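You operate a simulated robot arm through the tools that you are given. There is no shell and no other tool.

You run a simulated robot arm. Do the job below in one go: nothing can be reset, and whatever is moved stays where it is left.

## Task
Wipe the smudge off the black display with the green block, then put it in the PASS tray.
Fine: wet the block's felt in the blue dish first; put the block back. What is to be rubbed or washed off counts as gone when no trace of it is left.

The check looks at the end state, three seconds after you hand in, the way a careful person would. Anything else that was tipped, shoved, dropped, spilled or broken makes it a failure.

## Robot
A 7-joint arm with a two-finger gripper, fixed in place. Base frame: the origin is at the foot of the arm, x ahead of it, y to its left, z up; the work surface is at about z = 722. Readings come in mm, rad, newtons and seconds.
With the tool pointing down near the work surface it reaches from about 300 to 740 mm from the base axis. Its first joint turns from -2.897 to 2.897 rad. Payload 2.94 kg.
The TCP is the grasp point between the finger pads, 30 mm short of the fingertips. In the tool frame z runs along the fingers and y along their closing line. Largest opening 138 mm; the body of the gripper starts 109 mm behind the TCP.
Orientation is told as [roll, pitch, yaw] about the base's x, y, z axes, in that order, counted from this pose: with the fingers straight down and closing along the base's y, the tool's x points along the base's -x, its y along +y and its z along -z.

## Interface
- The arm moves only by the tool nudge_tool. Its argument "series" is text: rows parted by semicolons, each of 7 numbers parted by spaces: the turn, a rotation vector about the tool's x, y, z in units of 5 degrees (1.0 is 5 degrees), then the shift along the tool's x, y, z in units of 40 mm (1.0 is 40 mm), then the gripper command, from -1 (shut) to 1 (fully open), values between in proportion. In form: wx wy wz tx ty tz jaw; .... A call has 1 to 20 rows; each row shifts and turns the commanded pose from where the row before left it, along the tool's axes as they then stand. A call with a number of a shift or a turn outside -1 to 1 is refused whole. Each row takes 0.2 s and may step no farther than 50 mm and 0.15 rad from the row before; otherwise, or with a gripper value out of range, the whole call is refused. A pose out of reach is approached as far as the arm can. The call stops where the force on the tool passes 40 N (or 10 N more than at its start, if that is more) or the arm is blocked; 0.2 s more then pass. The fingers move at their own pace and stop on an object; they squeeze with about 29 N. The grip force told is the motor's: it shows also when the fingers shut on nothing. Time passes only in rows, and 0.2 s behind the last, so rows that do not move let the fingers close. It gives the time, the measured TCP pose, the force on the tool (base axes), the opening and the grip force at its end, in the units of the frame above (readings bear some noise), with the torque about the TCP (base axes, N m) and any sound that the robot's microphone picked up.
- Cameras (640 x 400 px; columns grow to the right, rows downward): "scene" is fixed at [50.7, 500.4, 1500.1]; the picture's right is [-0.74, -0.67, 0.00], its down [-0.45, 0.49, -0.74] and it looks along [0.50, -0.55, -0.67] (base axes); focal length 338 px, centre (320, 200). "wrist" rides on the gripper at [71, 19, -146] in the tool frame; the picture's right is [-0.26, 0.97, 0.00], its down [-0.85, -0.23, -0.48] and it looks along [-0.46, -0.12, 0.88] (tool axes); focal length 280 px, centre (320, 200). There is no depth. A picture from a camera that has moved, and an enlarged one, comes with that camera's place and axes in the base frame and with its lens.
- capture(camera): a new picture of that camera. No time passes.
- raise_lower(by): slides the trunk up (or, below 0, down) by that many mm; the arm rides with it, the base frame stays. It gives what a move gives, with no picture.
- zoom(camera, box): a new picture of the part [left, top, right, bottom] of that camera's present view, enlarged. No time passes.
- job_done(): hands the job in; it is judged then, once.

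Nothing tells you positions but the pictures and the camera data. Unless the task says otherwise, let go and move clear before handing in.

The tools are called after "Request:" by a JSON object that holds its "api" and its "payload". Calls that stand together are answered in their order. nudge_tool: Moves the arm, as the interface text tells. Its arguments: {"type":"object","properties":{"series":{"type":"string"}},"required":["series"]} The other tools are called the same way: raise_lower (by) slides the trunk up or down; capture (camera) takes a picture; zoom (camera, box) takes an enlarged picture of a part of a camera's view; job_done () hands the job in.

At the start:

```text
time_s: 0.0
position: [431.1, -70.7, 1067.9]
tcp_rot: [0.001, 0.001, 0.001]
wrist_force: [-1.1, 0.2, -0.1]
wrist_torque: [0.01, 0.01, -0.03]
width: 138.1
grasp_force: 0.0
trunk travel left (down, up): [-250.0, 204.0]
```

scene: 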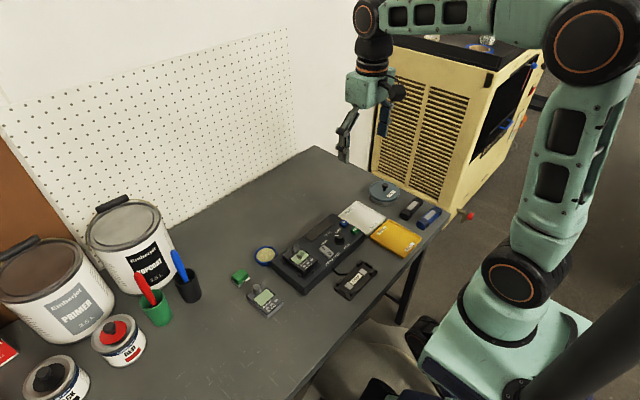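
wrist: 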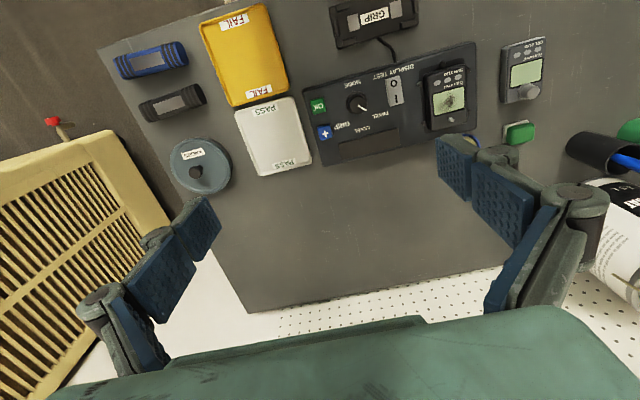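

I see a table with a black test fixture carrying a small device with a smudged display, a green block, a round dish, and FAIL/PASS trays. I'll take enlarged pictures to work out what is what.

Request:
{"api": "zoom", "payload": {"camera": "scene", "box": [220, 170, 460, 330]}}

Request:
{"api": "zoom", "payload": {"camera": "wrist", "box": [290, 0, 610, 200]}}

Request:
{"api": "zoom", "payload": {"camera": "wrist", "box": [80, 0, 400, 200]}}

Request:
{"api": "zoom", "payload": {"camera": "scene", "box": [220, 230, 340, 320]}}

```text
2.50 times, centred on (340, 250) of scene
camera zoom: at [50.7, 500.4, 1500.1], right [-0.74, -0.67, 0.0], down [-0.45, 0.49, -0.74], along [0.5, -0.55, -0.67], focal length 846 px, centre (270, 75)
```

zoom: 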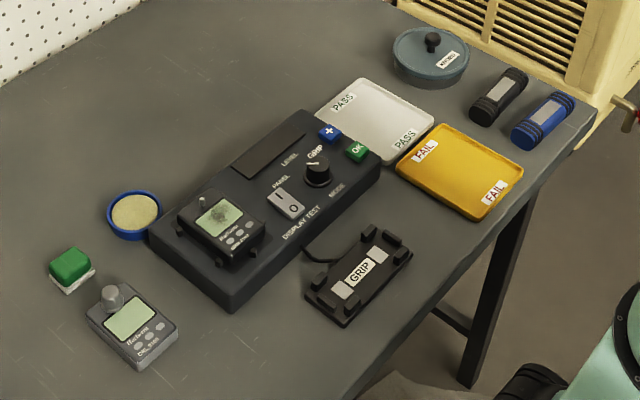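

```text
2.00 times, centred on (450, 100) of wrist
camera zoom: at [360.1, -52.2, 1213.6], right [0.26, 0.97, 0.0], down [0.85, -0.23, 0.48], along [0.46, -0.12, -0.88], focal length 561 px, centre (60, 400)
```

zoom: 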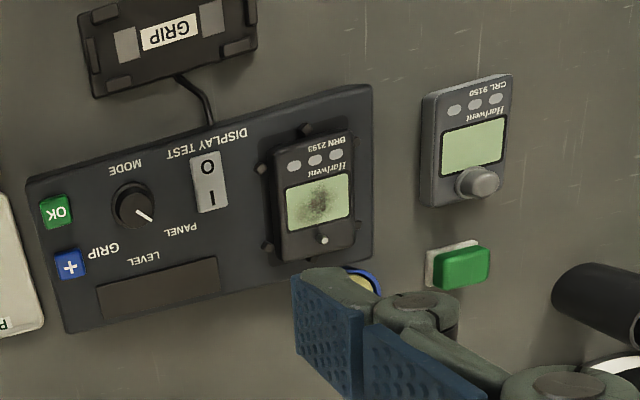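

```text
2.00 times, centred on (240, 100) of wrist
camera zoom: at [360.1, -52.2, 1213.6], right [0.26, 0.97, 0.0], down [0.85, -0.23, 0.48], along [0.46, -0.12, -0.88], focal length 561 px, centre (480, 400)
```

zoom: 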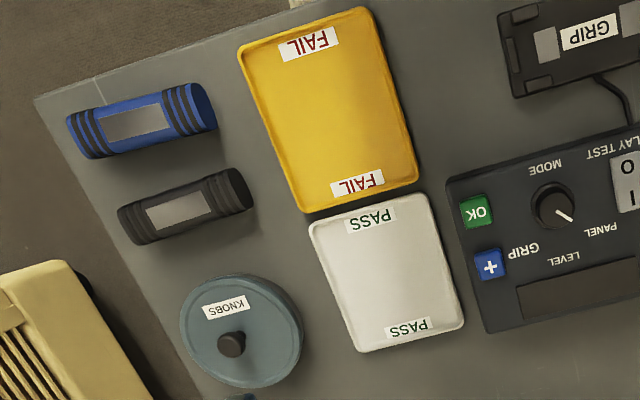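

```text
4.44 times, centred on (280, 275) of scene
camera zoom: at [50.7, 500.4, 1500.1], right [-0.74, -0.67, 0.0], down [-0.45, 0.49, -0.74], along [0.5, -0.55, -0.67], focal length 1503 px, centre (498, -133)
```

zoom: 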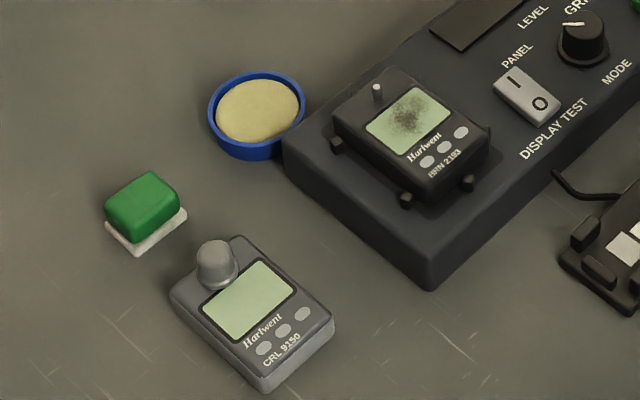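

The black BRN 2193 display sits in the test fixture at about (475, 117). The green block is near (570, 245), the blue dish with its yellow pad near (576, 151), and the PASS tray beyond the fixture. I'll move above the display for a closer look.

Request:
{"api": "nudge_tool", "payload": {"series": "0 0 0 -0.175 0.718 0.493 1; 0 0 0 -0.175 0.718 0.493 1; 0 0 0 -0.175 0.718 0.493 1; 0 0 0 -0.175 0.718 0.493 1; 0 0 0 -0.175 0.718 0.493 1; 0 0 0 -0.175 0.718 0.493 1; 0 0 0 -0.175 0.718 0.493 1; 0 0 0 0 0 0 1"}}

Request:
{"api": "capture", "payload": {"camera": "wrist"}}

Request:
{"api": "capture", "payload": {"camera": "scene"}}

```text
time_s: 1.8
position: [480.4, 127.8, 930.5]
tcp_rot: [0.001, 0.001, 0.0]
wrist_force: [0.6, 0.0, -0.3]
wrist_torque: [0.02, 0.03, 0.01]
width: 138.0
grasp_force: 0.1
trunk travel left (down, up): [-250.0, 204.0]
```

```text
taken
camera wrist: at [409.3, 146.7, 1076.2], right [0.26, 0.96, 0.0], down [0.85, -0.23, 0.48], along [0.46, -0.13, -0.88], focal length 280 px, centre (320, 200)
```

wrist: 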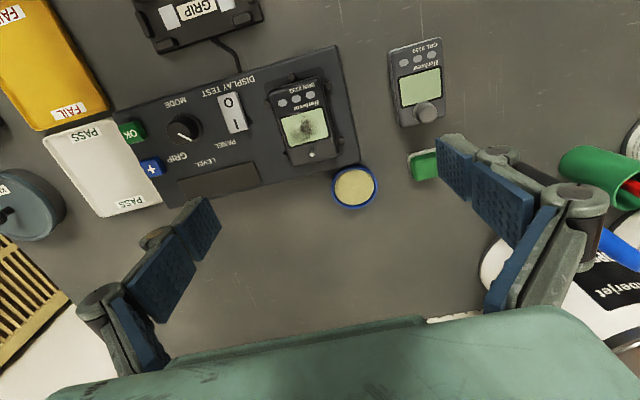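

```text
taken
```

scene: 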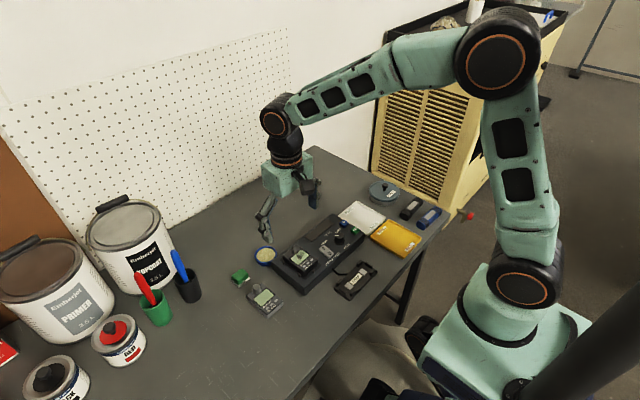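

Request:
{"api": "zoom", "payload": {"camera": "wrist", "box": [220, 50, 380, 210]}}

Request:
{"api": "zoom", "payload": {"camera": "wrist", "box": [320, 30, 480, 210]}}

Request:
{"api": "zoom", "payload": {"camera": "wrist", "box": [40, 60, 280, 230]}}

```text
2.50 times, centred on (300, 130) of wrist
camera zoom: at [409.3, 146.7, 1076.2], right [0.26, 0.96, 0.0], down [0.85, -0.23, 0.48], along [0.46, -0.13, -0.88], focal length 701 px, centre (370, 375)
```

zoom: 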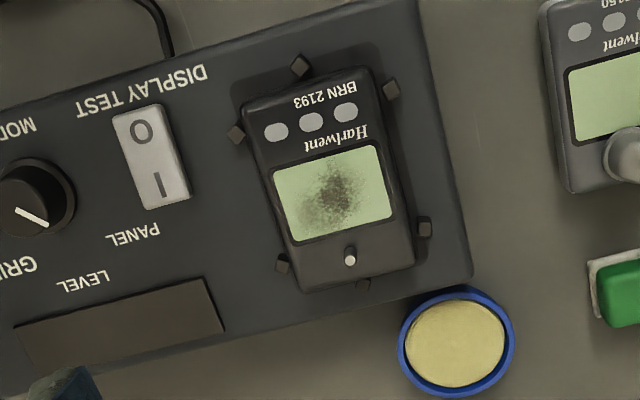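

```text
2.22 times, centred on (400, 120) of wrist
camera zoom: at [409.3, 146.7, 1076.2], right [0.26, 0.96, 0.0], down [0.85, -0.23, 0.48], along [0.46, -0.13, -0.88], focal length 623 px, centre (142, 378)
```

zoom: 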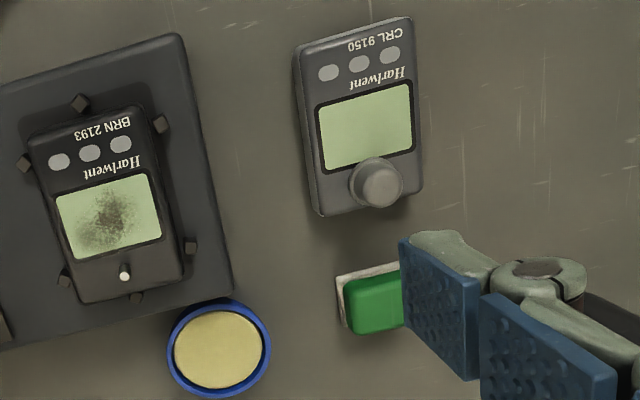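

```text
2.35 times, centred on (160, 145) of wrist
camera zoom: at [409.3, 146.7, 1076.2], right [0.26, 0.96, 0.0], down [0.85, -0.23, 0.48], along [0.46, -0.13, -0.88], focal length 660 px, centre (696, 329)
```

zoom: 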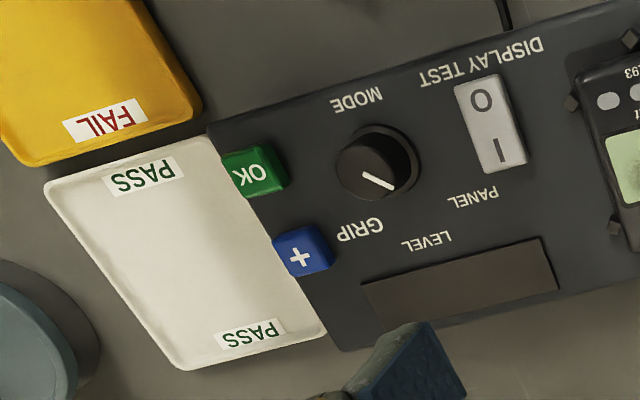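

The display lies loosely between six pegs on the fixture, with open spans in the middle of its long sides. Next I move over the block to measure its place and angle.

Request:
{"api": "nudge_tool", "payload": {"series": "0 0 0 -0.6 0.56 0.25 1; 0 0 0 -0.6 0.56 0.25 1; 0 0 0 -0.6 0.56 0.25 1; 0 0 0 -0.6 0.56 0.25 1; 0 0 0 -0.6 0.56 0.25 1; 0 0 0 0 0 0 1"}}

Request:
{"api": "capture", "payload": {"camera": "wrist"}}

Request:
{"api": "zoom", "payload": {"camera": "wrist", "box": [220, 60, 380, 180]}}

```text
time_s: 3.2
position: [599.5, 241.7, 879.7]
tcp_rot: [0.0, 0.0, -0.001]
wrist_force: [-0.1, -0.6, 0.1]
wrist_torque: [0.02, 0.0, 0.02]
width: 137.7
grasp_force: 0.1
trunk travel left (down, up): [-250.0, 204.0]
```

```text
taken
camera wrist: at [528.8, 260.9, 1025.9], right [0.26, 0.96, 0.0], down [0.85, -0.23, 0.48], along [0.46, -0.13, -0.88], focal length 280 px, centre (320, 200)
```

wrist: 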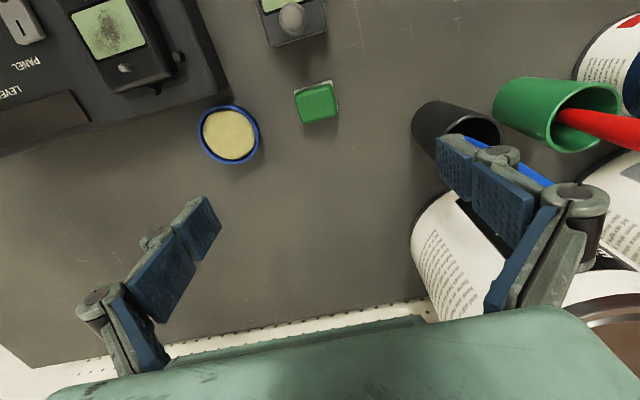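

```text
3.33 times, centred on (300, 120) of wrist
camera zoom: at [528.8, 260.9, 1025.9], right [0.26, 0.96, 0.0], down [0.85, -0.23, 0.48], along [0.46, -0.13, -0.88], focal length 935 px, centre (387, 467)
```

zoom: 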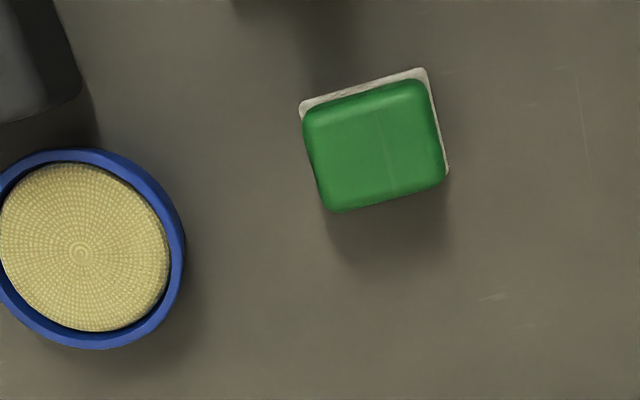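

The block is about 27 × 34 mm and square to the base axes, centred near (574, 245). I need its height, the dish rim height and the display pin height, so I'll look from the scene camera.

Request:
{"api": "zoom", "payload": {"camera": "scene", "box": [220, 260, 260, 290]}}

Request:
{"api": "zoom", "payload": {"camera": "scene", "box": [250, 240, 290, 270]}}

Request:
{"api": "zoom", "payload": {"camera": "scene", "box": [270, 235, 330, 280]}}

Request:
{"api": "zoom", "payload": {"camera": "scene", "box": [140, 180, 300, 330]}}

```text
13.33 times, centred on (240, 275) of scene
camera zoom: at [50.7, 500.4, 1500.1], right [-0.74, -0.67, 0.0], down [-0.45, 0.49, -0.74], along [0.5, -0.55, -0.67], focal length 4510 px, centre (1387, -800)
```

zoom: 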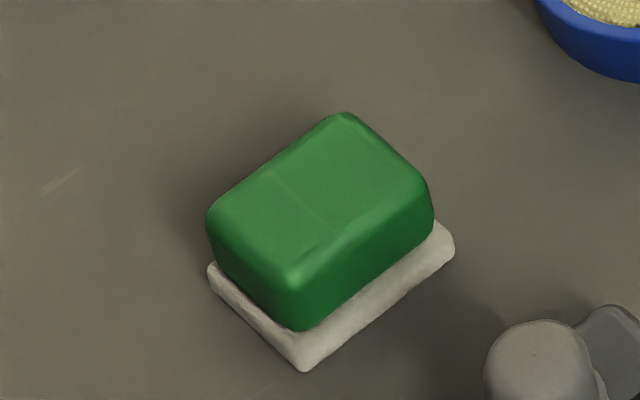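

```text
13.33 times, centred on (270, 255) of scene
camera zoom: at [50.7, 500.4, 1500.1], right [-0.74, -0.67, 0.0], down [-0.45, 0.49, -0.74], along [0.5, -0.55, -0.67], focal length 4510 px, centre (987, -533)
```

zoom: 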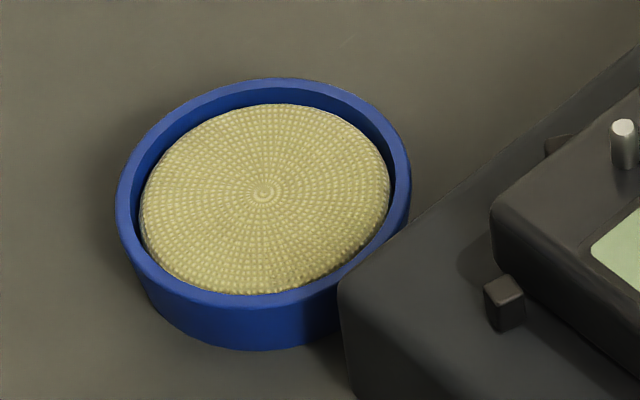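

```text
8.89 times, centred on (300, 258) of scene
camera zoom: at [50.7, 500.4, 1500.1], right [-0.74, -0.67, 0.0], down [-0.45, 0.49, -0.74], along [0.5, -0.55, -0.67], focal length 3006 px, centre (498, -311)
```

zoom: 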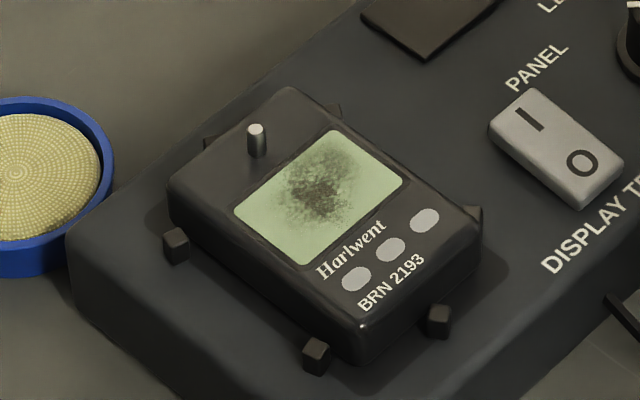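

```text
2.67 times, centred on (220, 255) of scene
camera zoom: at [50.7, 500.4, 1500.1], right [-0.74, -0.67, 0.0], down [-0.45, 0.49, -0.74], along [0.5, -0.55, -0.67], focal length 902 px, centre (587, 53)
```

zoom: 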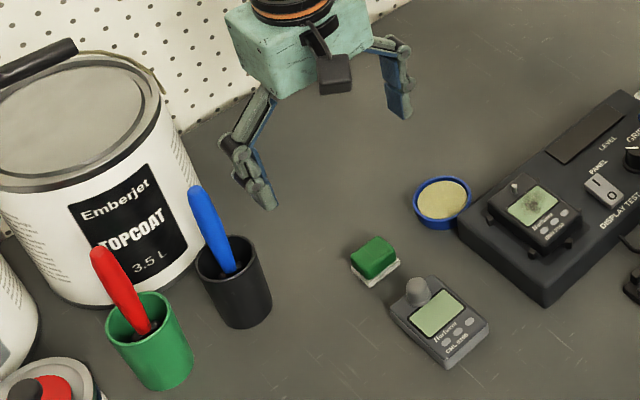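

The block is about 22 mm tall (felt about 4.5 mm, green up to z ≈ 744), the dish rim stands slightly above its pad, and the display's bare shaft pin is about 10 mm tall at x ≈ 503. I'll narrow the jaws and go above the block.

Request:
{"api": "nudge_tool", "payload": {"series": "0 0 0 0 0 0 -0.1; 0 0 0 0.319 0.044 0.625 -0.1; 0 0 0 0.319 0.044 0.625 -0.1; 0 0 0 0 0 0 -0.1; 0 0 0 0 0 0 -0.1"}}

Request:
{"api": "capture", "payload": {"camera": "wrist"}}

Request:
{"api": "zoom", "payload": {"camera": "scene", "box": [140, 180, 300, 300]}}

```text
time_s: 4.4
position: [574.8, 246.5, 830.9]
tcp_rot: [-0.001, -0.001, 0.0]
wrist_force: [-0.7, 0.1, -0.6]
wrist_torque: [0.01, 0.01, -0.02]
width: 62.1
grasp_force: 0.1
trunk travel left (down, up): [-250.0, 204.0]
```

```text
taken
camera wrist: at [503.5, 265.2, 976.4], right [0.26, 0.97, 0.0], down [0.85, -0.23, 0.48], along [0.46, -0.12, -0.88], focal length 280 px, centre (320, 200)
```

wrist: 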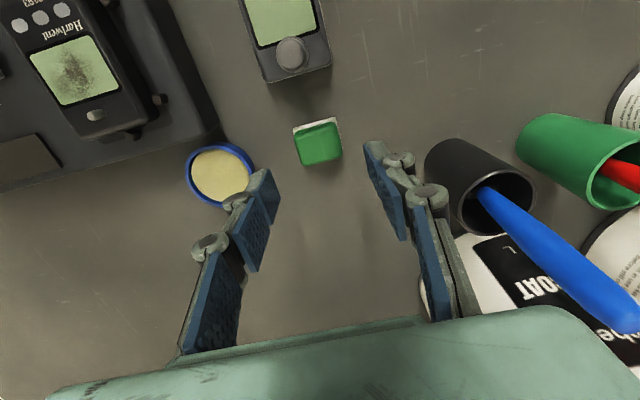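

```text
3.33 times, centred on (220, 240) of scene
camera zoom: at [50.7, 500.4, 1500.1], right [-0.74, -0.67, 0.0], down [-0.45, 0.49, -0.74], along [0.5, -0.55, -0.67], focal length 1127 px, centre (653, 67)
```

zoom: 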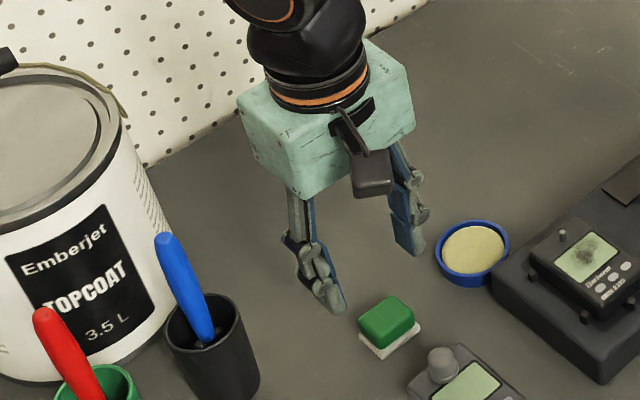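

Alignment looks good: the block sits at about (573, 245) between the fingers. I lower to a fingertip height of about 730, still above the felt, and check before closing.

Request:
{"api": "nudge_tool", "payload": {"series": "0 0 0 0.04 -0.03 0.5 -0.1; 0 0 0 0 0 0.5 -0.1; 0 0 0 0 0 0.4 -0.1; 0 0 0 0 0 0.37 -0.1; 0 0 0 0 0 0 -0.1"}}

Request:
{"api": "capture", "payload": {"camera": "wrist"}}

Request:
{"api": "zoom", "payload": {"camera": "scene", "box": [200, 235, 280, 295]}}

```text
time_s: 5.6
position: [575.1, 243.4, 759.0]
tcp_rot: [0.0, -0.001, 0.0]
wrist_force: [-0.8, -0.5, -0.5]
wrist_torque: [0.0, 0.0, 0.0]
width: 62.3
grasp_force: 0.0
trunk travel left (down, up): [-250.0, 204.0]
```

```text
taken
camera wrist: at [502.9, 262.7, 904.1], right [0.26, 0.96, 0.0], down [0.85, -0.23, 0.48], along [0.46, -0.12, -0.88], focal length 280 px, centre (320, 200)
```

wrist: 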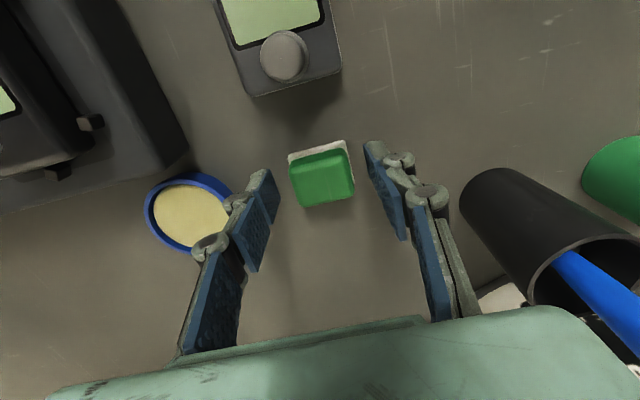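

```text
6.67 times, centred on (240, 265) of scene
camera zoom: at [50.7, 500.4, 1500.1], right [-0.74, -0.67, 0.0], down [-0.45, 0.49, -0.74], along [0.5, -0.55, -0.67], focal length 2255 px, centre (853, -233)
```

zoom: 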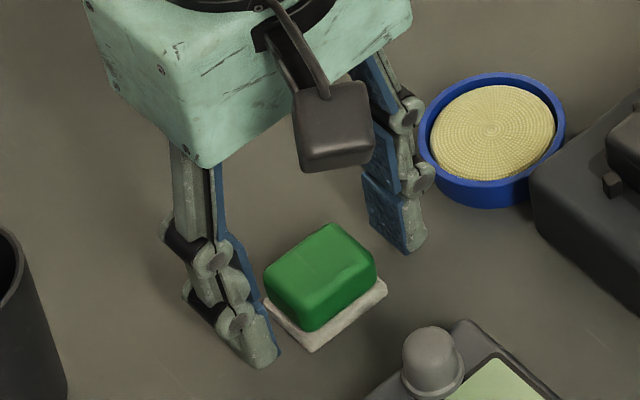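

The fingers straddle the green part with their tips just above the felt. I close on it now.

Request:
{"api": "nudge_tool", "payload": {"series": "0 0 0 0 0 0 -1; 0 0 0 0 0 0 -1; 0 0 0 0 0 0 -1; 0 0 0 0 0 0 -1"}}

Request:
{"api": "capture", "payload": {"camera": "wrist"}}

Request:
{"api": "zoom", "payload": {"camera": "scene", "box": [200, 235, 280, 295]}}

```text
time_s: 6.6
position: [574.5, 243.8, 758.5]
tcp_rot: [-0.001, -0.001, 0.0]
wrist_force: [0.2, -0.5, 0.1]
wrist_torque: [0.02, -0.03, 0.01]
width: 36.7
grasp_force: 29.0
trunk travel left (down, up): [-250.0, 204.0]
```

```text
taken
camera wrist: at [502.8, 262.7, 904.4], right [0.26, 0.97, 0.0], down [0.85, -0.23, 0.48], along [0.46, -0.12, -0.88], focal length 280 px, centre (320, 200)
```

wrist: 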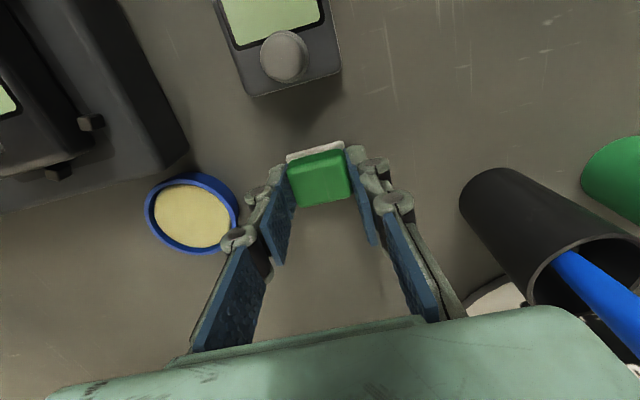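

```text
6.67 times, centred on (240, 265) of scene
camera zoom: at [50.7, 500.4, 1500.1], right [-0.74, -0.67, 0.0], down [-0.45, 0.49, -0.74], along [0.5, -0.55, -0.67], focal length 2255 px, centre (853, -233)
```

zoom: 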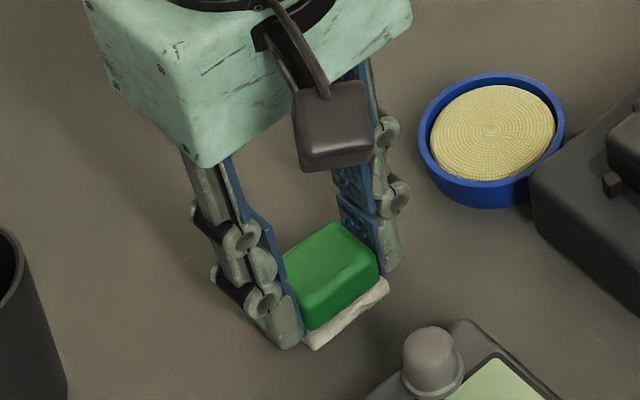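

The block is held (width 36.7 mm, felt bottom about 37 mm below the TCP). Now I lift it and carry it over the dish, whose centre I take as (580, 149.5).

Request:
{"api": "nudge_tool", "payload": {"series": "0 0 0 0 0 -0.4 -1; 0 0 0 0 0 -0.7 -1; 0 0 0 0 0 -0.7 -1; 0 0 0 -0.054 -0.6 0 -1; 0 0 0 -0.054 -0.6 0 -1; 0 0 0 -0.054 -0.6 0 -1; 0 0 0 0 -0.575 0 -1; 0 0 0 0 0 0 -1"}}

Request:
{"api": "capture", "payload": {"camera": "wrist"}}

Request:
{"api": "zoom", "payload": {"camera": "scene", "box": [220, 215, 300, 275]}}

```text
time_s: 8.4
position: [579.8, 149.2, 829.8]
tcp_rot: [0.002, 0.0, -0.001]
wrist_force: [-0.3, -0.5, -0.6]
wrist_torque: [0.01, 0.03, 0.0]
width: 36.7
grasp_force: 28.4
trunk travel left (down, up): [-250.0, 204.0]
```

```text
taken
camera wrist: at [508.8, 167.6, 977.0], right [0.26, 0.97, 0.0], down [0.85, -0.23, 0.48], along [0.46, -0.12, -0.88], focal length 280 px, centre (320, 200)
```

wrist: 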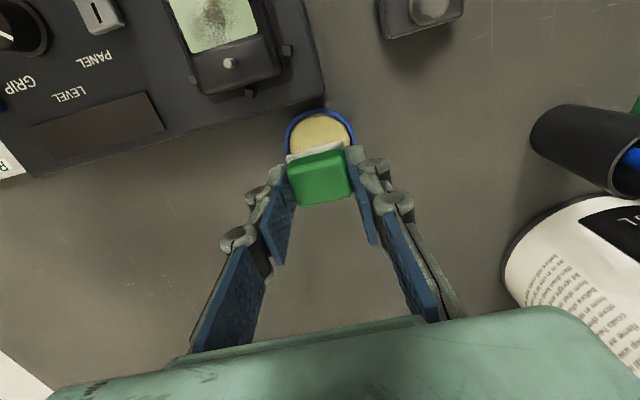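

```text
6.67 times, centred on (260, 245) of scene
camera zoom: at [50.7, 500.4, 1500.1], right [-0.74, -0.67, 0.0], down [-0.45, 0.49, -0.74], along [0.5, -0.55, -0.67], focal length 2255 px, centre (720, -100)
```

zoom: 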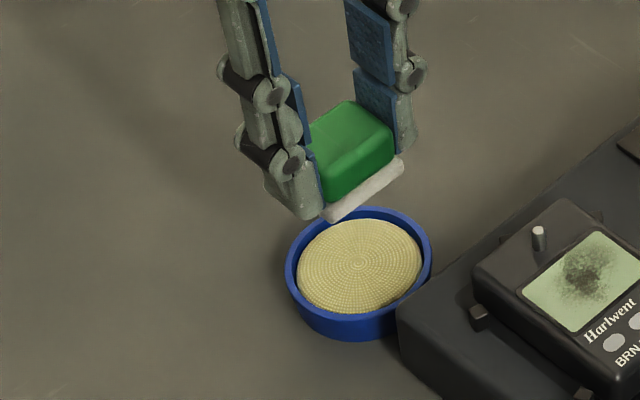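

The block is centred over the dish. I descend to just above the pad and check again.

Request:
{"api": "nudge_tool", "payload": {"series": "0 0 0 0 0 0.5 -1; 0 0 0 0 0 0.5 -1; 0 0 0 0 0 0.2 -1; 0 0 0 0 0 0 -1"}}

Request:
{"api": "zoom", "payload": {"camera": "wrist", "box": [240, 100, 400, 220]}}

Request:
{"api": "zoom", "payload": {"camera": "scene", "box": [235, 225, 295, 270]}}

```text
time_s: 9.4
position: [578.4, 149.1, 782.8]
tcp_rot: [0.0, -0.001, 0.0]
wrist_force: [0.5, 0.5, 0.3]
wrist_torque: [0.01, 0.0, 0.0]
width: 36.6
grasp_force: 28.7
trunk travel left (down, up): [-250.0, 204.0]
```

```text
3.33 times, centred on (320, 160) of wrist
camera zoom: at [508.5, 168.0, 928.9], right [0.26, 0.97, 0.0], down [0.85, -0.23, 0.48], along [0.46, -0.12, -0.88], focal length 935 px, centre (320, 333)
```

zoom: 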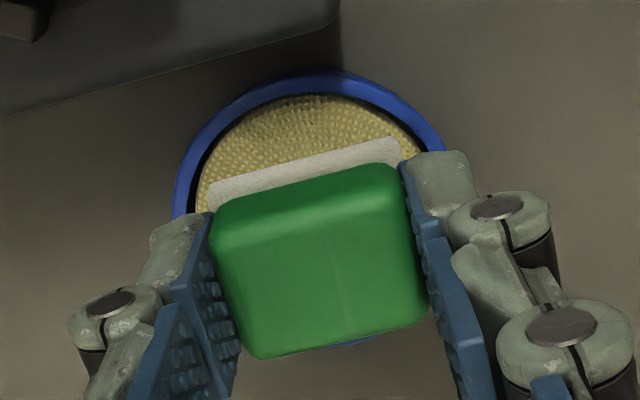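

```text
8.89 times, centred on (265, 248) of scene
camera zoom: at [50.7, 500.4, 1500.1], right [-0.74, -0.67, 0.0], down [-0.45, 0.49, -0.74], along [0.5, -0.55, -0.67], focal length 3006 px, centre (809, -222)
```

zoom: 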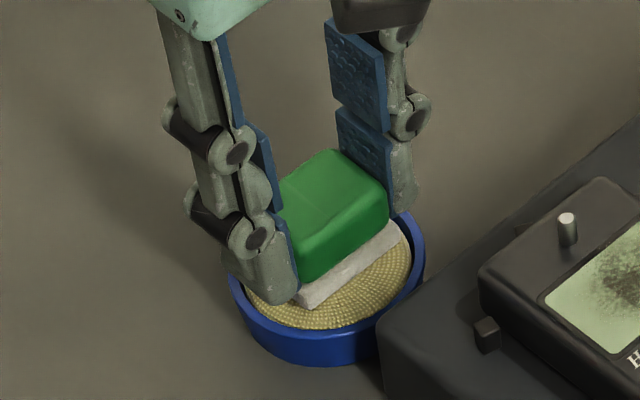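

The block is within a few mm of the dish centre; I shift 2 mm in +x and lower gently onto the pad, watching the force.

Request:
{"api": "nudge_tool", "payload": {"series": "0 0 0 -0.05 0 0 -1; 0 0 0 0 0 0.1 -1; 0 0 0 0 0 0.075 -1; 0 0 0 0 0 0.05 -1; 0 0 0 0 0 0 -1"}}

Request:
{"api": "zoom", "payload": {"camera": "scene", "box": [235, 225, 295, 270]}}

```text
time_s: 10.6
position: [580.7, 149.9, 775.2]
tcp_rot: [0.0, -0.002, 0.0]
wrist_force: [-1.6, -0.3, 6.0]
wrist_torque: [0.03, 0.07, 0.01]
width: 36.6
grasp_force: 29.2
trunk travel left (down, up): [-250.0, 204.0]
```

```text
8.89 times, centred on (265, 248) of scene
camera zoom: at [50.7, 500.4, 1500.1], right [-0.74, -0.67, 0.0], down [-0.45, 0.49, -0.74], along [0.5, -0.55, -0.67], focal length 3006 px, centre (809, -222)
```

zoom: 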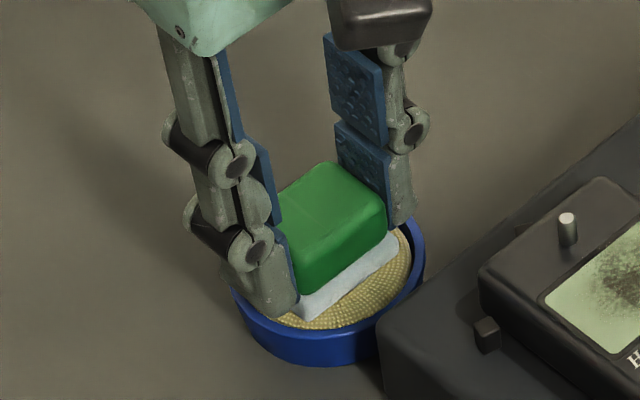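

The felt is touching the pad with about 6 N and has turned bluish, which suggests it's wetted. I press slightly more, hold, then lift.

Request:
{"api": "nudge_tool", "payload": {"series": "0 0 0 0 0 0.025 -1; 0 0 0 0 0 0 -1; 0 0 0 0 0 0 -1; 0 0 0 0 0 0 -1; 0 0 0 0 0 0 -1"}}

Request:
{"api": "nudge_tool", "payload": {"series": "0 0 0 0 0 -0.2 -1; 0 0 0 0 0 -0.4 -1; 0 0 0 0 0 -0.7 -1; 0 0 0 0 0 -0.7 -1; 0 0 0 0 0 0 -1"}}

Request:
{"api": "zoom", "payload": {"camera": "scene", "box": [235, 215, 295, 270]}}

Request:
{"api": "capture", "payload": {"camera": "wrist"}}

```text
time_s: 11.8
position: [583.9, 148.7, 774.6]
tcp_rot: [0.002, -0.003, 0.001]
wrist_force: [-1.2, -0.7, 16.6]
wrist_torque: [0.0, 0.09, 0.0]
width: 36.6
grasp_force: 28.9
trunk travel left (down, up): [-250.0, 204.0]
```

```text
time_s: 13.0
position: [582.9, 149.1, 853.1]
tcp_rot: [0.0, -0.001, 0.001]
wrist_force: [0.5, -0.5, -0.4]
wrist_torque: [0.01, 0.01, 0.02]
width: 36.7
grasp_force: 28.8
trunk travel left (down, up): [-250.0, 204.0]
```

```text
7.27 times, centred on (265, 242) of scene
camera zoom: at [50.7, 500.4, 1500.1], right [-0.74, -0.67, 0.0], down [-0.45, 0.49, -0.74], along [0.5, -0.55, -0.67], focal length 2460 px, centre (720, -109)
```

zoom: 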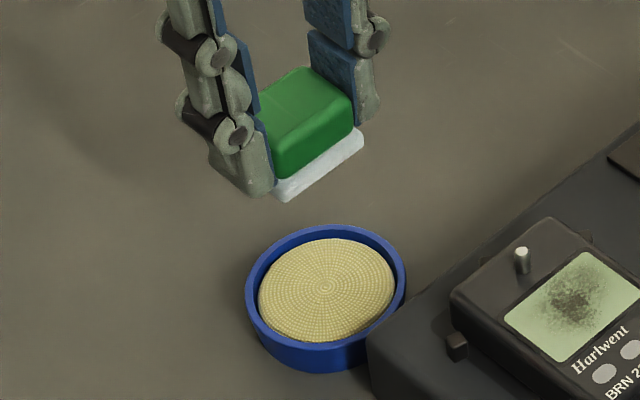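

```text
taken
camera wrist: at [510.9, 168.4, 999.3], right [0.26, 0.97, 0.0], down [0.85, -0.23, 0.48], along [0.46, -0.12, -0.88], focal length 280 px, centre (320, 200)
```

wrist: 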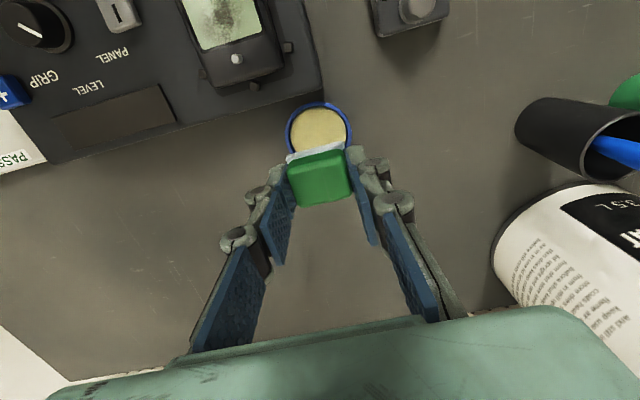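

The felt is visibly wet and the dish is undisturbed. Next I carry the block over the screen, whose centre I triangulate at (478, 112.5, 774).

Request:
{"api": "nudge_tool", "payload": {"series": "0 0 0 0.651 -0.231 0 -1; 0 0 0 0.651 -0.231 0 -1; 0 0 0 0.651 -0.231 0 -1; 0 0 0 0.651 -0.231 0 -1; 0 0 0 0 0 0 -1"}}

Request:
{"api": "zoom", "payload": {"camera": "scene", "box": [265, 210, 345, 275]}}

Request:
{"api": "zoom", "payload": {"camera": "wrist", "box": [220, 60, 420, 210]}}

```text
time_s: 14.2
position: [478.2, 113.7, 850.8]
tcp_rot: [-0.001, -0.001, 0.0]
wrist_force: [0.2, -0.4, -0.2]
wrist_torque: [0.01, -0.06, -0.01]
width: 36.8
grasp_force: 28.9
trunk travel left (down, up): [-250.0, 204.0]
```

```text
6.15 times, centred on (305, 242) of scene
camera zoom: at [50.7, 500.4, 1500.1], right [-0.74, -0.67, 0.0], down [-0.45, 0.49, -0.74], along [0.5, -0.55, -0.67], focal length 2081 px, centre (412, -62)
```

zoom: 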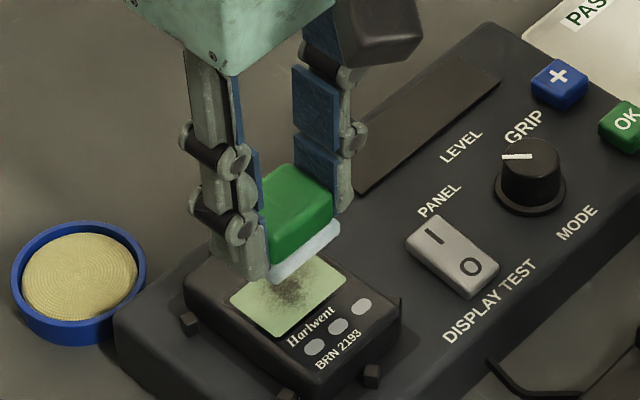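

```text
2.67 times, centred on (320, 135) of wrist
camera zoom: at [405.7, 131.8, 997.6], right [0.26, 0.97, 0.0], down [0.85, -0.23, 0.48], along [0.46, -0.12, -0.88], focal length 748 px, centre (320, 373)
```

zoom: 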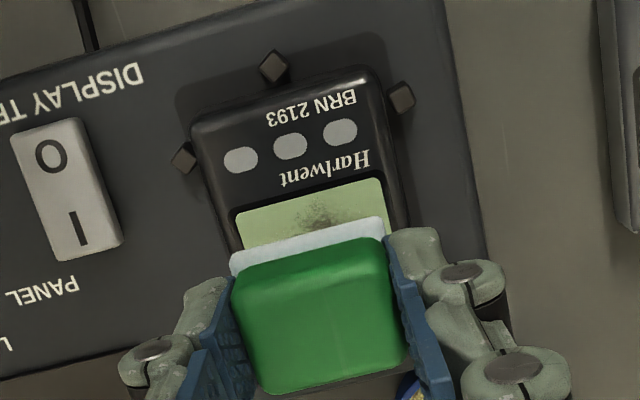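

The block is directly over the screen with its felt aligned. I lower to just above the display.

Request:
{"api": "nudge_tool", "payload": {"series": "0 0 0 0 0 0.5 -1; 0 0 0 0 0 0.3 -1; 0 0 0 0 0 0.1 -1; 0 0 0 0 0 0 -1"}}

Request:
{"api": "zoom", "payload": {"camera": "scene", "box": [265, 225, 325, 275]}}

Request:
{"api": "zoom", "payload": {"camera": "wrist", "box": [220, 80, 420, 230]}}

```text
time_s: 15.2
position: [478.2, 114.2, 818.7]
tcp_rot: [0.003, -0.005, 0.0]
wrist_force: [-4.1, 0.0, 25.2]
wrist_torque: [-0.02, 0.24, 0.02]
width: 36.7
grasp_force: 28.9
trunk travel left (down, up): [-250.0, 204.0]
```

```text
8.00 times, centred on (295, 250) of scene
camera zoom: at [50.7, 500.4, 1500.1], right [-0.74, -0.67, 0.0], down [-0.45, 0.49, -0.74], along [0.5, -0.55, -0.67], focal length 2706 px, centre (520, -200)
```

zoom: 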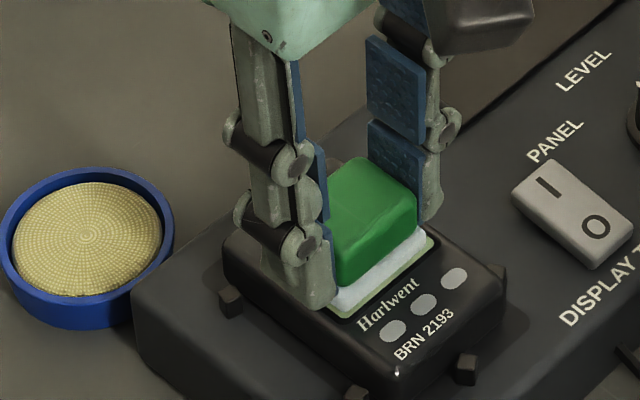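

```text
2.67 times, centred on (320, 155) of wrist
camera zoom: at [405.4, 132.1, 964.7], right [0.26, 0.97, 0.0], down [0.85, -0.23, 0.48], along [0.46, -0.12, -0.88], focal length 748 px, centre (320, 320)
```

zoom: 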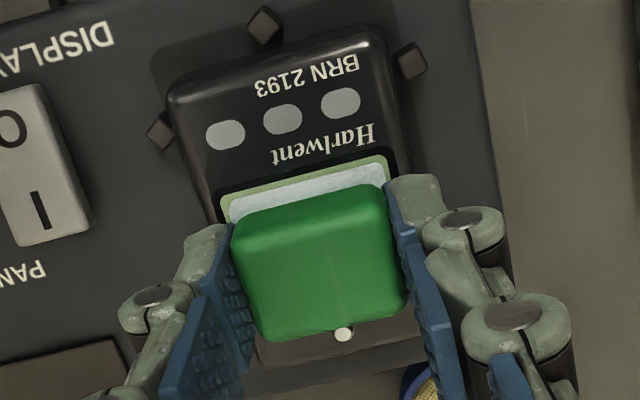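

The felt has reached the screen a little earlier than expected, with 25 N, so the surface is at about z = 781; it lies flat and clear of the pin. I ease off 1 mm, shift 2.4 mm toward the buttons to centre it, and start rubbing side to side.

Request:
{"api": "nudge_tool", "payload": {"series": "0 0 0 0 0 -0.03 -1; 0 0 0 0.06 0 0 -1; 0 0 0 0 0.15 0 -1; 0 0 0 0 -0.15 0 -1; 0 0 0 0 -0.15 0 -1; 0 0 0 0 0.15 0 -1; 0 0 0 0 0 0 -1"}}

Request:
{"api": "zoom", "payload": {"camera": "wrist", "box": [220, 80, 420, 230]}}

Request:
{"api": "zoom", "payload": {"camera": "scene", "box": [265, 225, 325, 275]}}

```text
time_s: 16.8
position: [475.8, 110.5, 819.4]
tcp_rot: [0.0, -0.001, -0.002]
wrist_force: [-1.0, -8.6, 26.0]
wrist_torque: [-0.34, 0.03, -0.04]
width: 36.4
grasp_force: 28.8
trunk travel left (down, up): [-250.0, 204.0]
```

```text
2.67 times, centred on (320, 155) of wrist
camera zoom: at [403.4, 129.1, 964.6], right [0.26, 0.96, 0.0], down [0.85, -0.23, 0.48], along [0.46, -0.13, -0.88], focal length 748 px, centre (320, 320)
```

zoom: 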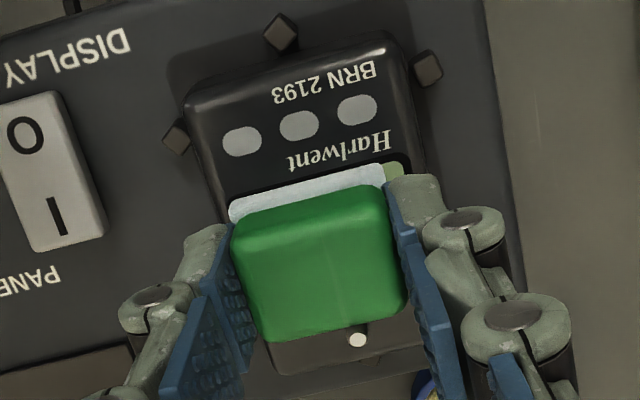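

```text
8.00 times, centred on (295, 250) of scene
camera zoom: at [50.7, 500.4, 1500.1], right [-0.74, -0.67, 0.0], down [-0.45, 0.49, -0.74], along [0.5, -0.55, -0.67], focal length 2706 px, centre (520, -200)
```

zoom: 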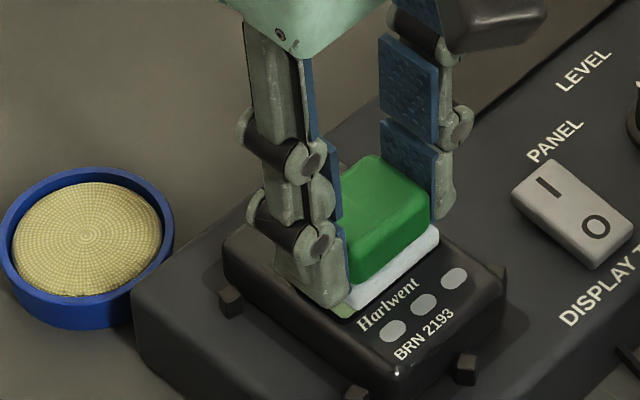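

Force is 26 N and the wipe is working without anything shifting. I ease off another millimetre and do more strokes, with small offsets toward each edge of the screen.

Request:
{"api": "nudge_tool", "payload": {"series": "0 0 0 0 0 -0.025 -1; 0 0 0 0 0.15 0 -1; 0 0 0 0 0.1 0 -1; 0 0 0 0 -0.2 0 -1; 0 0 0 0 -0.2 0 -1; 0 0 0 0 -0.1 0 -1; 0 0 0 -0.08 0 0 -1; 0 0 0 0 0.2 0 -1; 0 0 0 0 0.2 0 -1; 0 0 0 0 0.1 0 -1; 0 0 0 0 -0.2 0 -1; 0 0 0 0 -0.2 0 -1; 0 0 0 0 -0.1 0 -1; 0 0 0 0.06 0 0 -1; 0 0 0 0 0.2 0 -1; 0 0 0 0 0.2 0 -1; 0 0 0 0 0.1 0 -1; 0 0 0 0 -0.2 0 -1; 0 0 0 0 0 0 -1"}}

Request:
{"api": "zoom", "payload": {"camera": "wrist", "box": [220, 80, 420, 230]}}

Request:
{"api": "zoom", "payload": {"camera": "scene", "box": [265, 225, 325, 275]}}

```text
time_s: 20.8
position: [478.0, 115.1, 819.7]
tcp_rot: [-0.001, -0.001, 0.0]
wrist_force: [0.6, -0.4, 0.3]
wrist_torque: [0.02, 0.01, 0.01]
width: 36.7
grasp_force: 28.5
trunk travel left (down, up): [-250.0, 204.0]
```

```text
2.67 times, centred on (320, 155) of wrist
camera zoom: at [405.3, 133.8, 965.5], right [0.26, 0.97, 0.0], down [0.85, -0.23, 0.48], along [0.46, -0.12, -0.88], focal length 748 px, centre (320, 320)
```

zoom: 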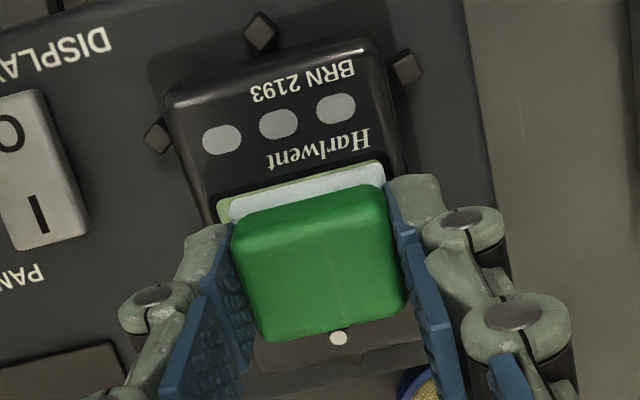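

```text
8.00 times, centred on (295, 250) of scene
camera zoom: at [50.7, 500.4, 1500.1], right [-0.74, -0.67, 0.0], down [-0.45, 0.49, -0.74], along [0.5, -0.55, -0.67], focal length 2706 px, centre (520, -200)
```

zoom: 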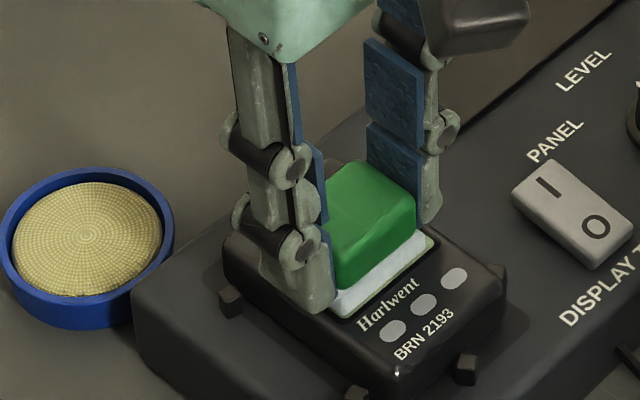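

Contact is lost now, so I lift and check how much of the smudge remains.

Request:
{"api": "nudge_tool", "payload": {"series": "0 0 0 0 0 -0.4 -1; 0 0 0 0 0 -0.6 -1; 0 0 0 -0.7 0 0 -1; 0 0 0 0 0 0 -1"}}

Request:
{"api": "zoom", "payload": {"camera": "wrist", "box": [240, 40, 400, 160]}}

Request:
{"api": "zoom", "payload": {"camera": "scene", "box": [270, 235, 330, 280]}}

```text
time_s: 21.8
position: [503.8, 115.0, 859.6]
tcp_rot: [-0.001, 0.0, 0.001]
wrist_force: [-0.2, -0.2, -0.2]
wrist_torque: [0.05, 0.0, 0.02]
width: 36.4
grasp_force: 28.7
trunk travel left (down, up): [-250.0, 204.0]
```

```text
3.33 times, centred on (320, 100) of wrist
camera zoom: at [433.1, 133.9, 1004.7], right [0.26, 0.97, 0.0], down [0.85, -0.23, 0.48], along [0.46, -0.12, -0.88], focal length 935 px, centre (320, 533)
```

zoom: 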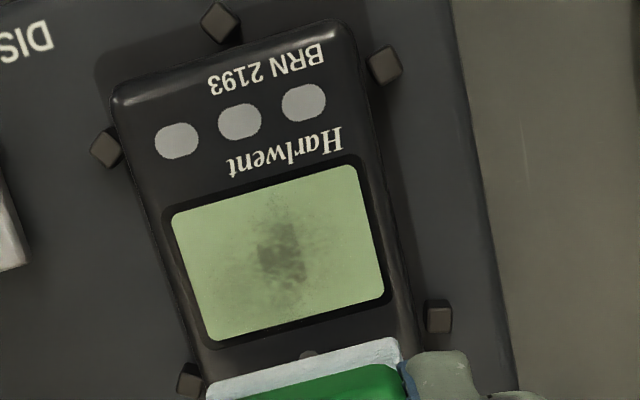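

```text
8.89 times, centred on (300, 258) of scene
camera zoom: at [50.7, 500.4, 1500.1], right [-0.74, -0.67, 0.0], down [-0.45, 0.49, -0.74], along [0.5, -0.55, -0.67], focal length 3006 px, centre (498, -311)
```

zoom: 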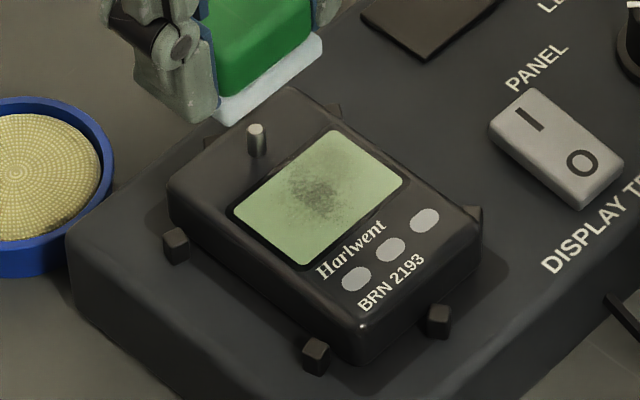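

The smudge is much fainter, with nothing moved. I go back down for more strokes with light, steady pressure.

Request:
{"api": "nudge_tool", "payload": {"series": "0 0 0 0.68 0 0 -1; 0 0 0 0 0 0.6 -1; 0 0 0 0 0 0.38 -1; 0 0 0 0 0 0.04 -1; 0 0 0 0 0.1 0 -1; 0 0 0 0 0.1 0 -1; 0 0 0 0 -0.2 0 -1; 0 0 0 0 -0.2 0 -1; 0 0 0 0 -0.1 0 -1; 0 0 0 0 0.2 0 -1; 0 0 0 0 0.2 0 -1; 0 0 0 0 0.1 0 -1; 0 0 0 0 -0.2 0 -1; 0 0 0 0 -0.2 0 -1; 0 0 0 0 -0.1 0 -1; 0 0 0 0 0.2 0 -1; 0 0 0 0 0.1 0 -1; 0 0 0 0 0 0 -1"}}

```text
time_s: 25.6
position: [475.4, 113.5, 819.5]
tcp_rot: [0.002, -0.003, 0.0]
wrist_force: [0.5, -6.5, 18.1]
wrist_torque: [-0.27, -0.03, 0.01]
width: 36.4
grasp_force: 29.0
trunk travel left (down, up): [-250.0, 204.0]
```

Good steady contact: 18 N down and 6.5 N of friction. I continue with strokes at small offsets in x.

Request:
{"api": "nudge_tool", "payload": {"series": "0 0 0 -0.05 0 0 -1; 0 0 0 0 0.2 0 -1; 0 0 0 0 -0.2 0 -1; 0 0 0 0 -0.2 0 -1; 0 0 0 0 -0.1 0 -1; 0 0 0 0 0.2 0 -1; 0 0 0 0 0.2 0 -1; 0 0 0 0 0.1 0 -1; 0 0 0 0.12 0 0 -1; 0 0 0 0 -0.2 0 -1; 0 0 0 0 -0.2 0 -1; 0 0 0 0 -0.1 0 -1; 0 0 0 0 0.2 0 -1; 0 0 0 0 0.2 0 -1; 0 0 0 0 0.1 0 -1; 0 0 0 0 -0.2 0 -1; 0 0 0 -0.07 0 0 -1; 0 0 0 0.07 0 0 -1; 0 0 0 -0.07 0 0 -1; 0 0 0 0 0 0 -1"}}

Request:
{"api": "nudge_tool", "payload": {"series": "0 0 0 0 0 -0.4 -1; 0 0 0 0 0 -0.6 -1; 0 0 0 -0.7 0 0 -1; 0 0 0 0 0 0 -1"}}

Request:
{"api": "zoom", "payload": {"camera": "wrist", "box": [240, 40, 400, 160]}}

Request:
{"api": "zoom", "payload": {"camera": "scene", "box": [270, 235, 330, 280]}}

```text
time_s: 29.8
position: [475.7, 114.3, 818.6]
tcp_rot: [0.0, -0.002, 0.0]
wrist_force: [-4.8, 4.4, 18.4]
wrist_torque: [0.14, 0.2, 0.01]
width: 36.6
grasp_force: 29.0
trunk travel left (down, up): [-250.0, 204.0]
```

```text
time_s: 30.8
position: [506.1, 114.5, 858.4]
tcp_rot: [0.0, 0.001, 0.002]
wrist_force: [-0.3, 0.4, -0.6]
wrist_torque: [-0.01, 0.07, 0.02]
width: 36.3
grasp_force: 29.1
trunk travel left (down, up): [-250.0, 204.0]
```

```text
3.33 times, centred on (320, 100) of wrist
camera zoom: at [435.0, 133.2, 1005.1], right [0.26, 0.96, 0.0], down [0.85, -0.23, 0.48], along [0.46, -0.12, -0.88], focal length 935 px, centre (320, 533)
```

zoom: 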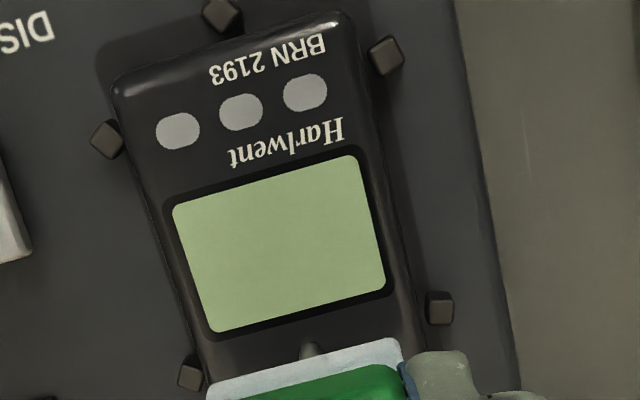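

```text
8.89 times, centred on (300, 258) of scene
camera zoom: at [50.7, 500.4, 1500.1], right [-0.74, -0.67, 0.0], down [-0.45, 0.49, -0.74], along [0.5, -0.55, -0.67], focal length 3006 px, centre (498, -311)
```

zoom: 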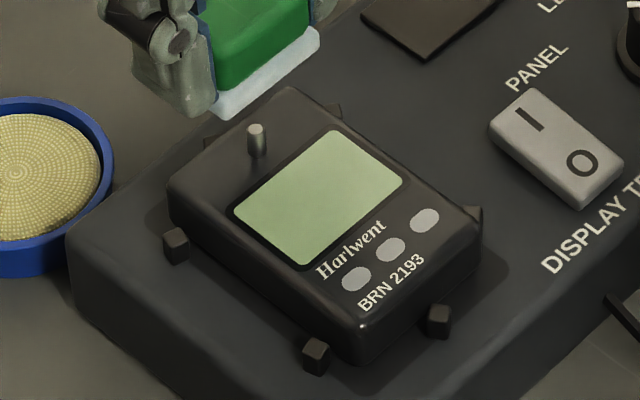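

The screen looks clean. I'll take the closest view possible to make sure no faint trace remains.

Request:
{"api": "zoom", "payload": {"camera": "wrist", "box": [275, 70, 345, 130]}}

Request:
{"api": "zoom", "payload": {"camera": "scene", "box": [288, 246, 314, 268]}}

```text
6.67 times, centred on (310, 100) of wrist
camera zoom: at [435.0, 133.2, 1005.1], right [0.26, 0.96, 0.0], down [0.85, -0.23, 0.48], along [0.46, -0.12, -0.88], focal length 1869 px, centre (387, 867)
```

zoom: 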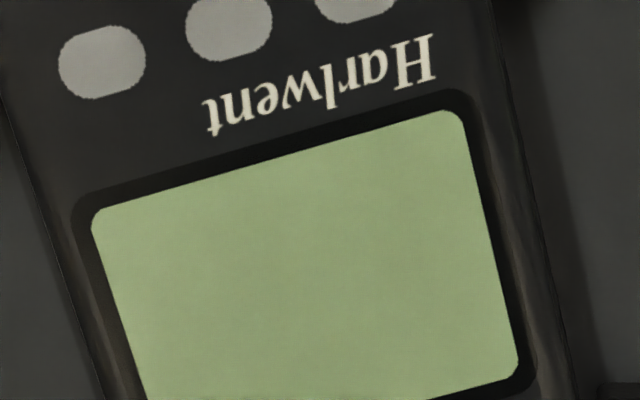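

```text
16.00 times, centred on (301, 257) of scene
camera zoom: at [50.7, 500.4, 1500.1], right [-0.74, -0.67, 0.0], down [-0.45, 0.49, -0.74], along [0.5, -0.55, -0.67], focal length 5412 px, centre (624, -712)
```

zoom: 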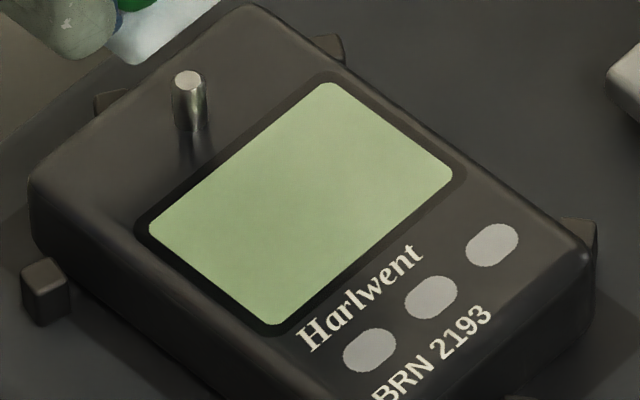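

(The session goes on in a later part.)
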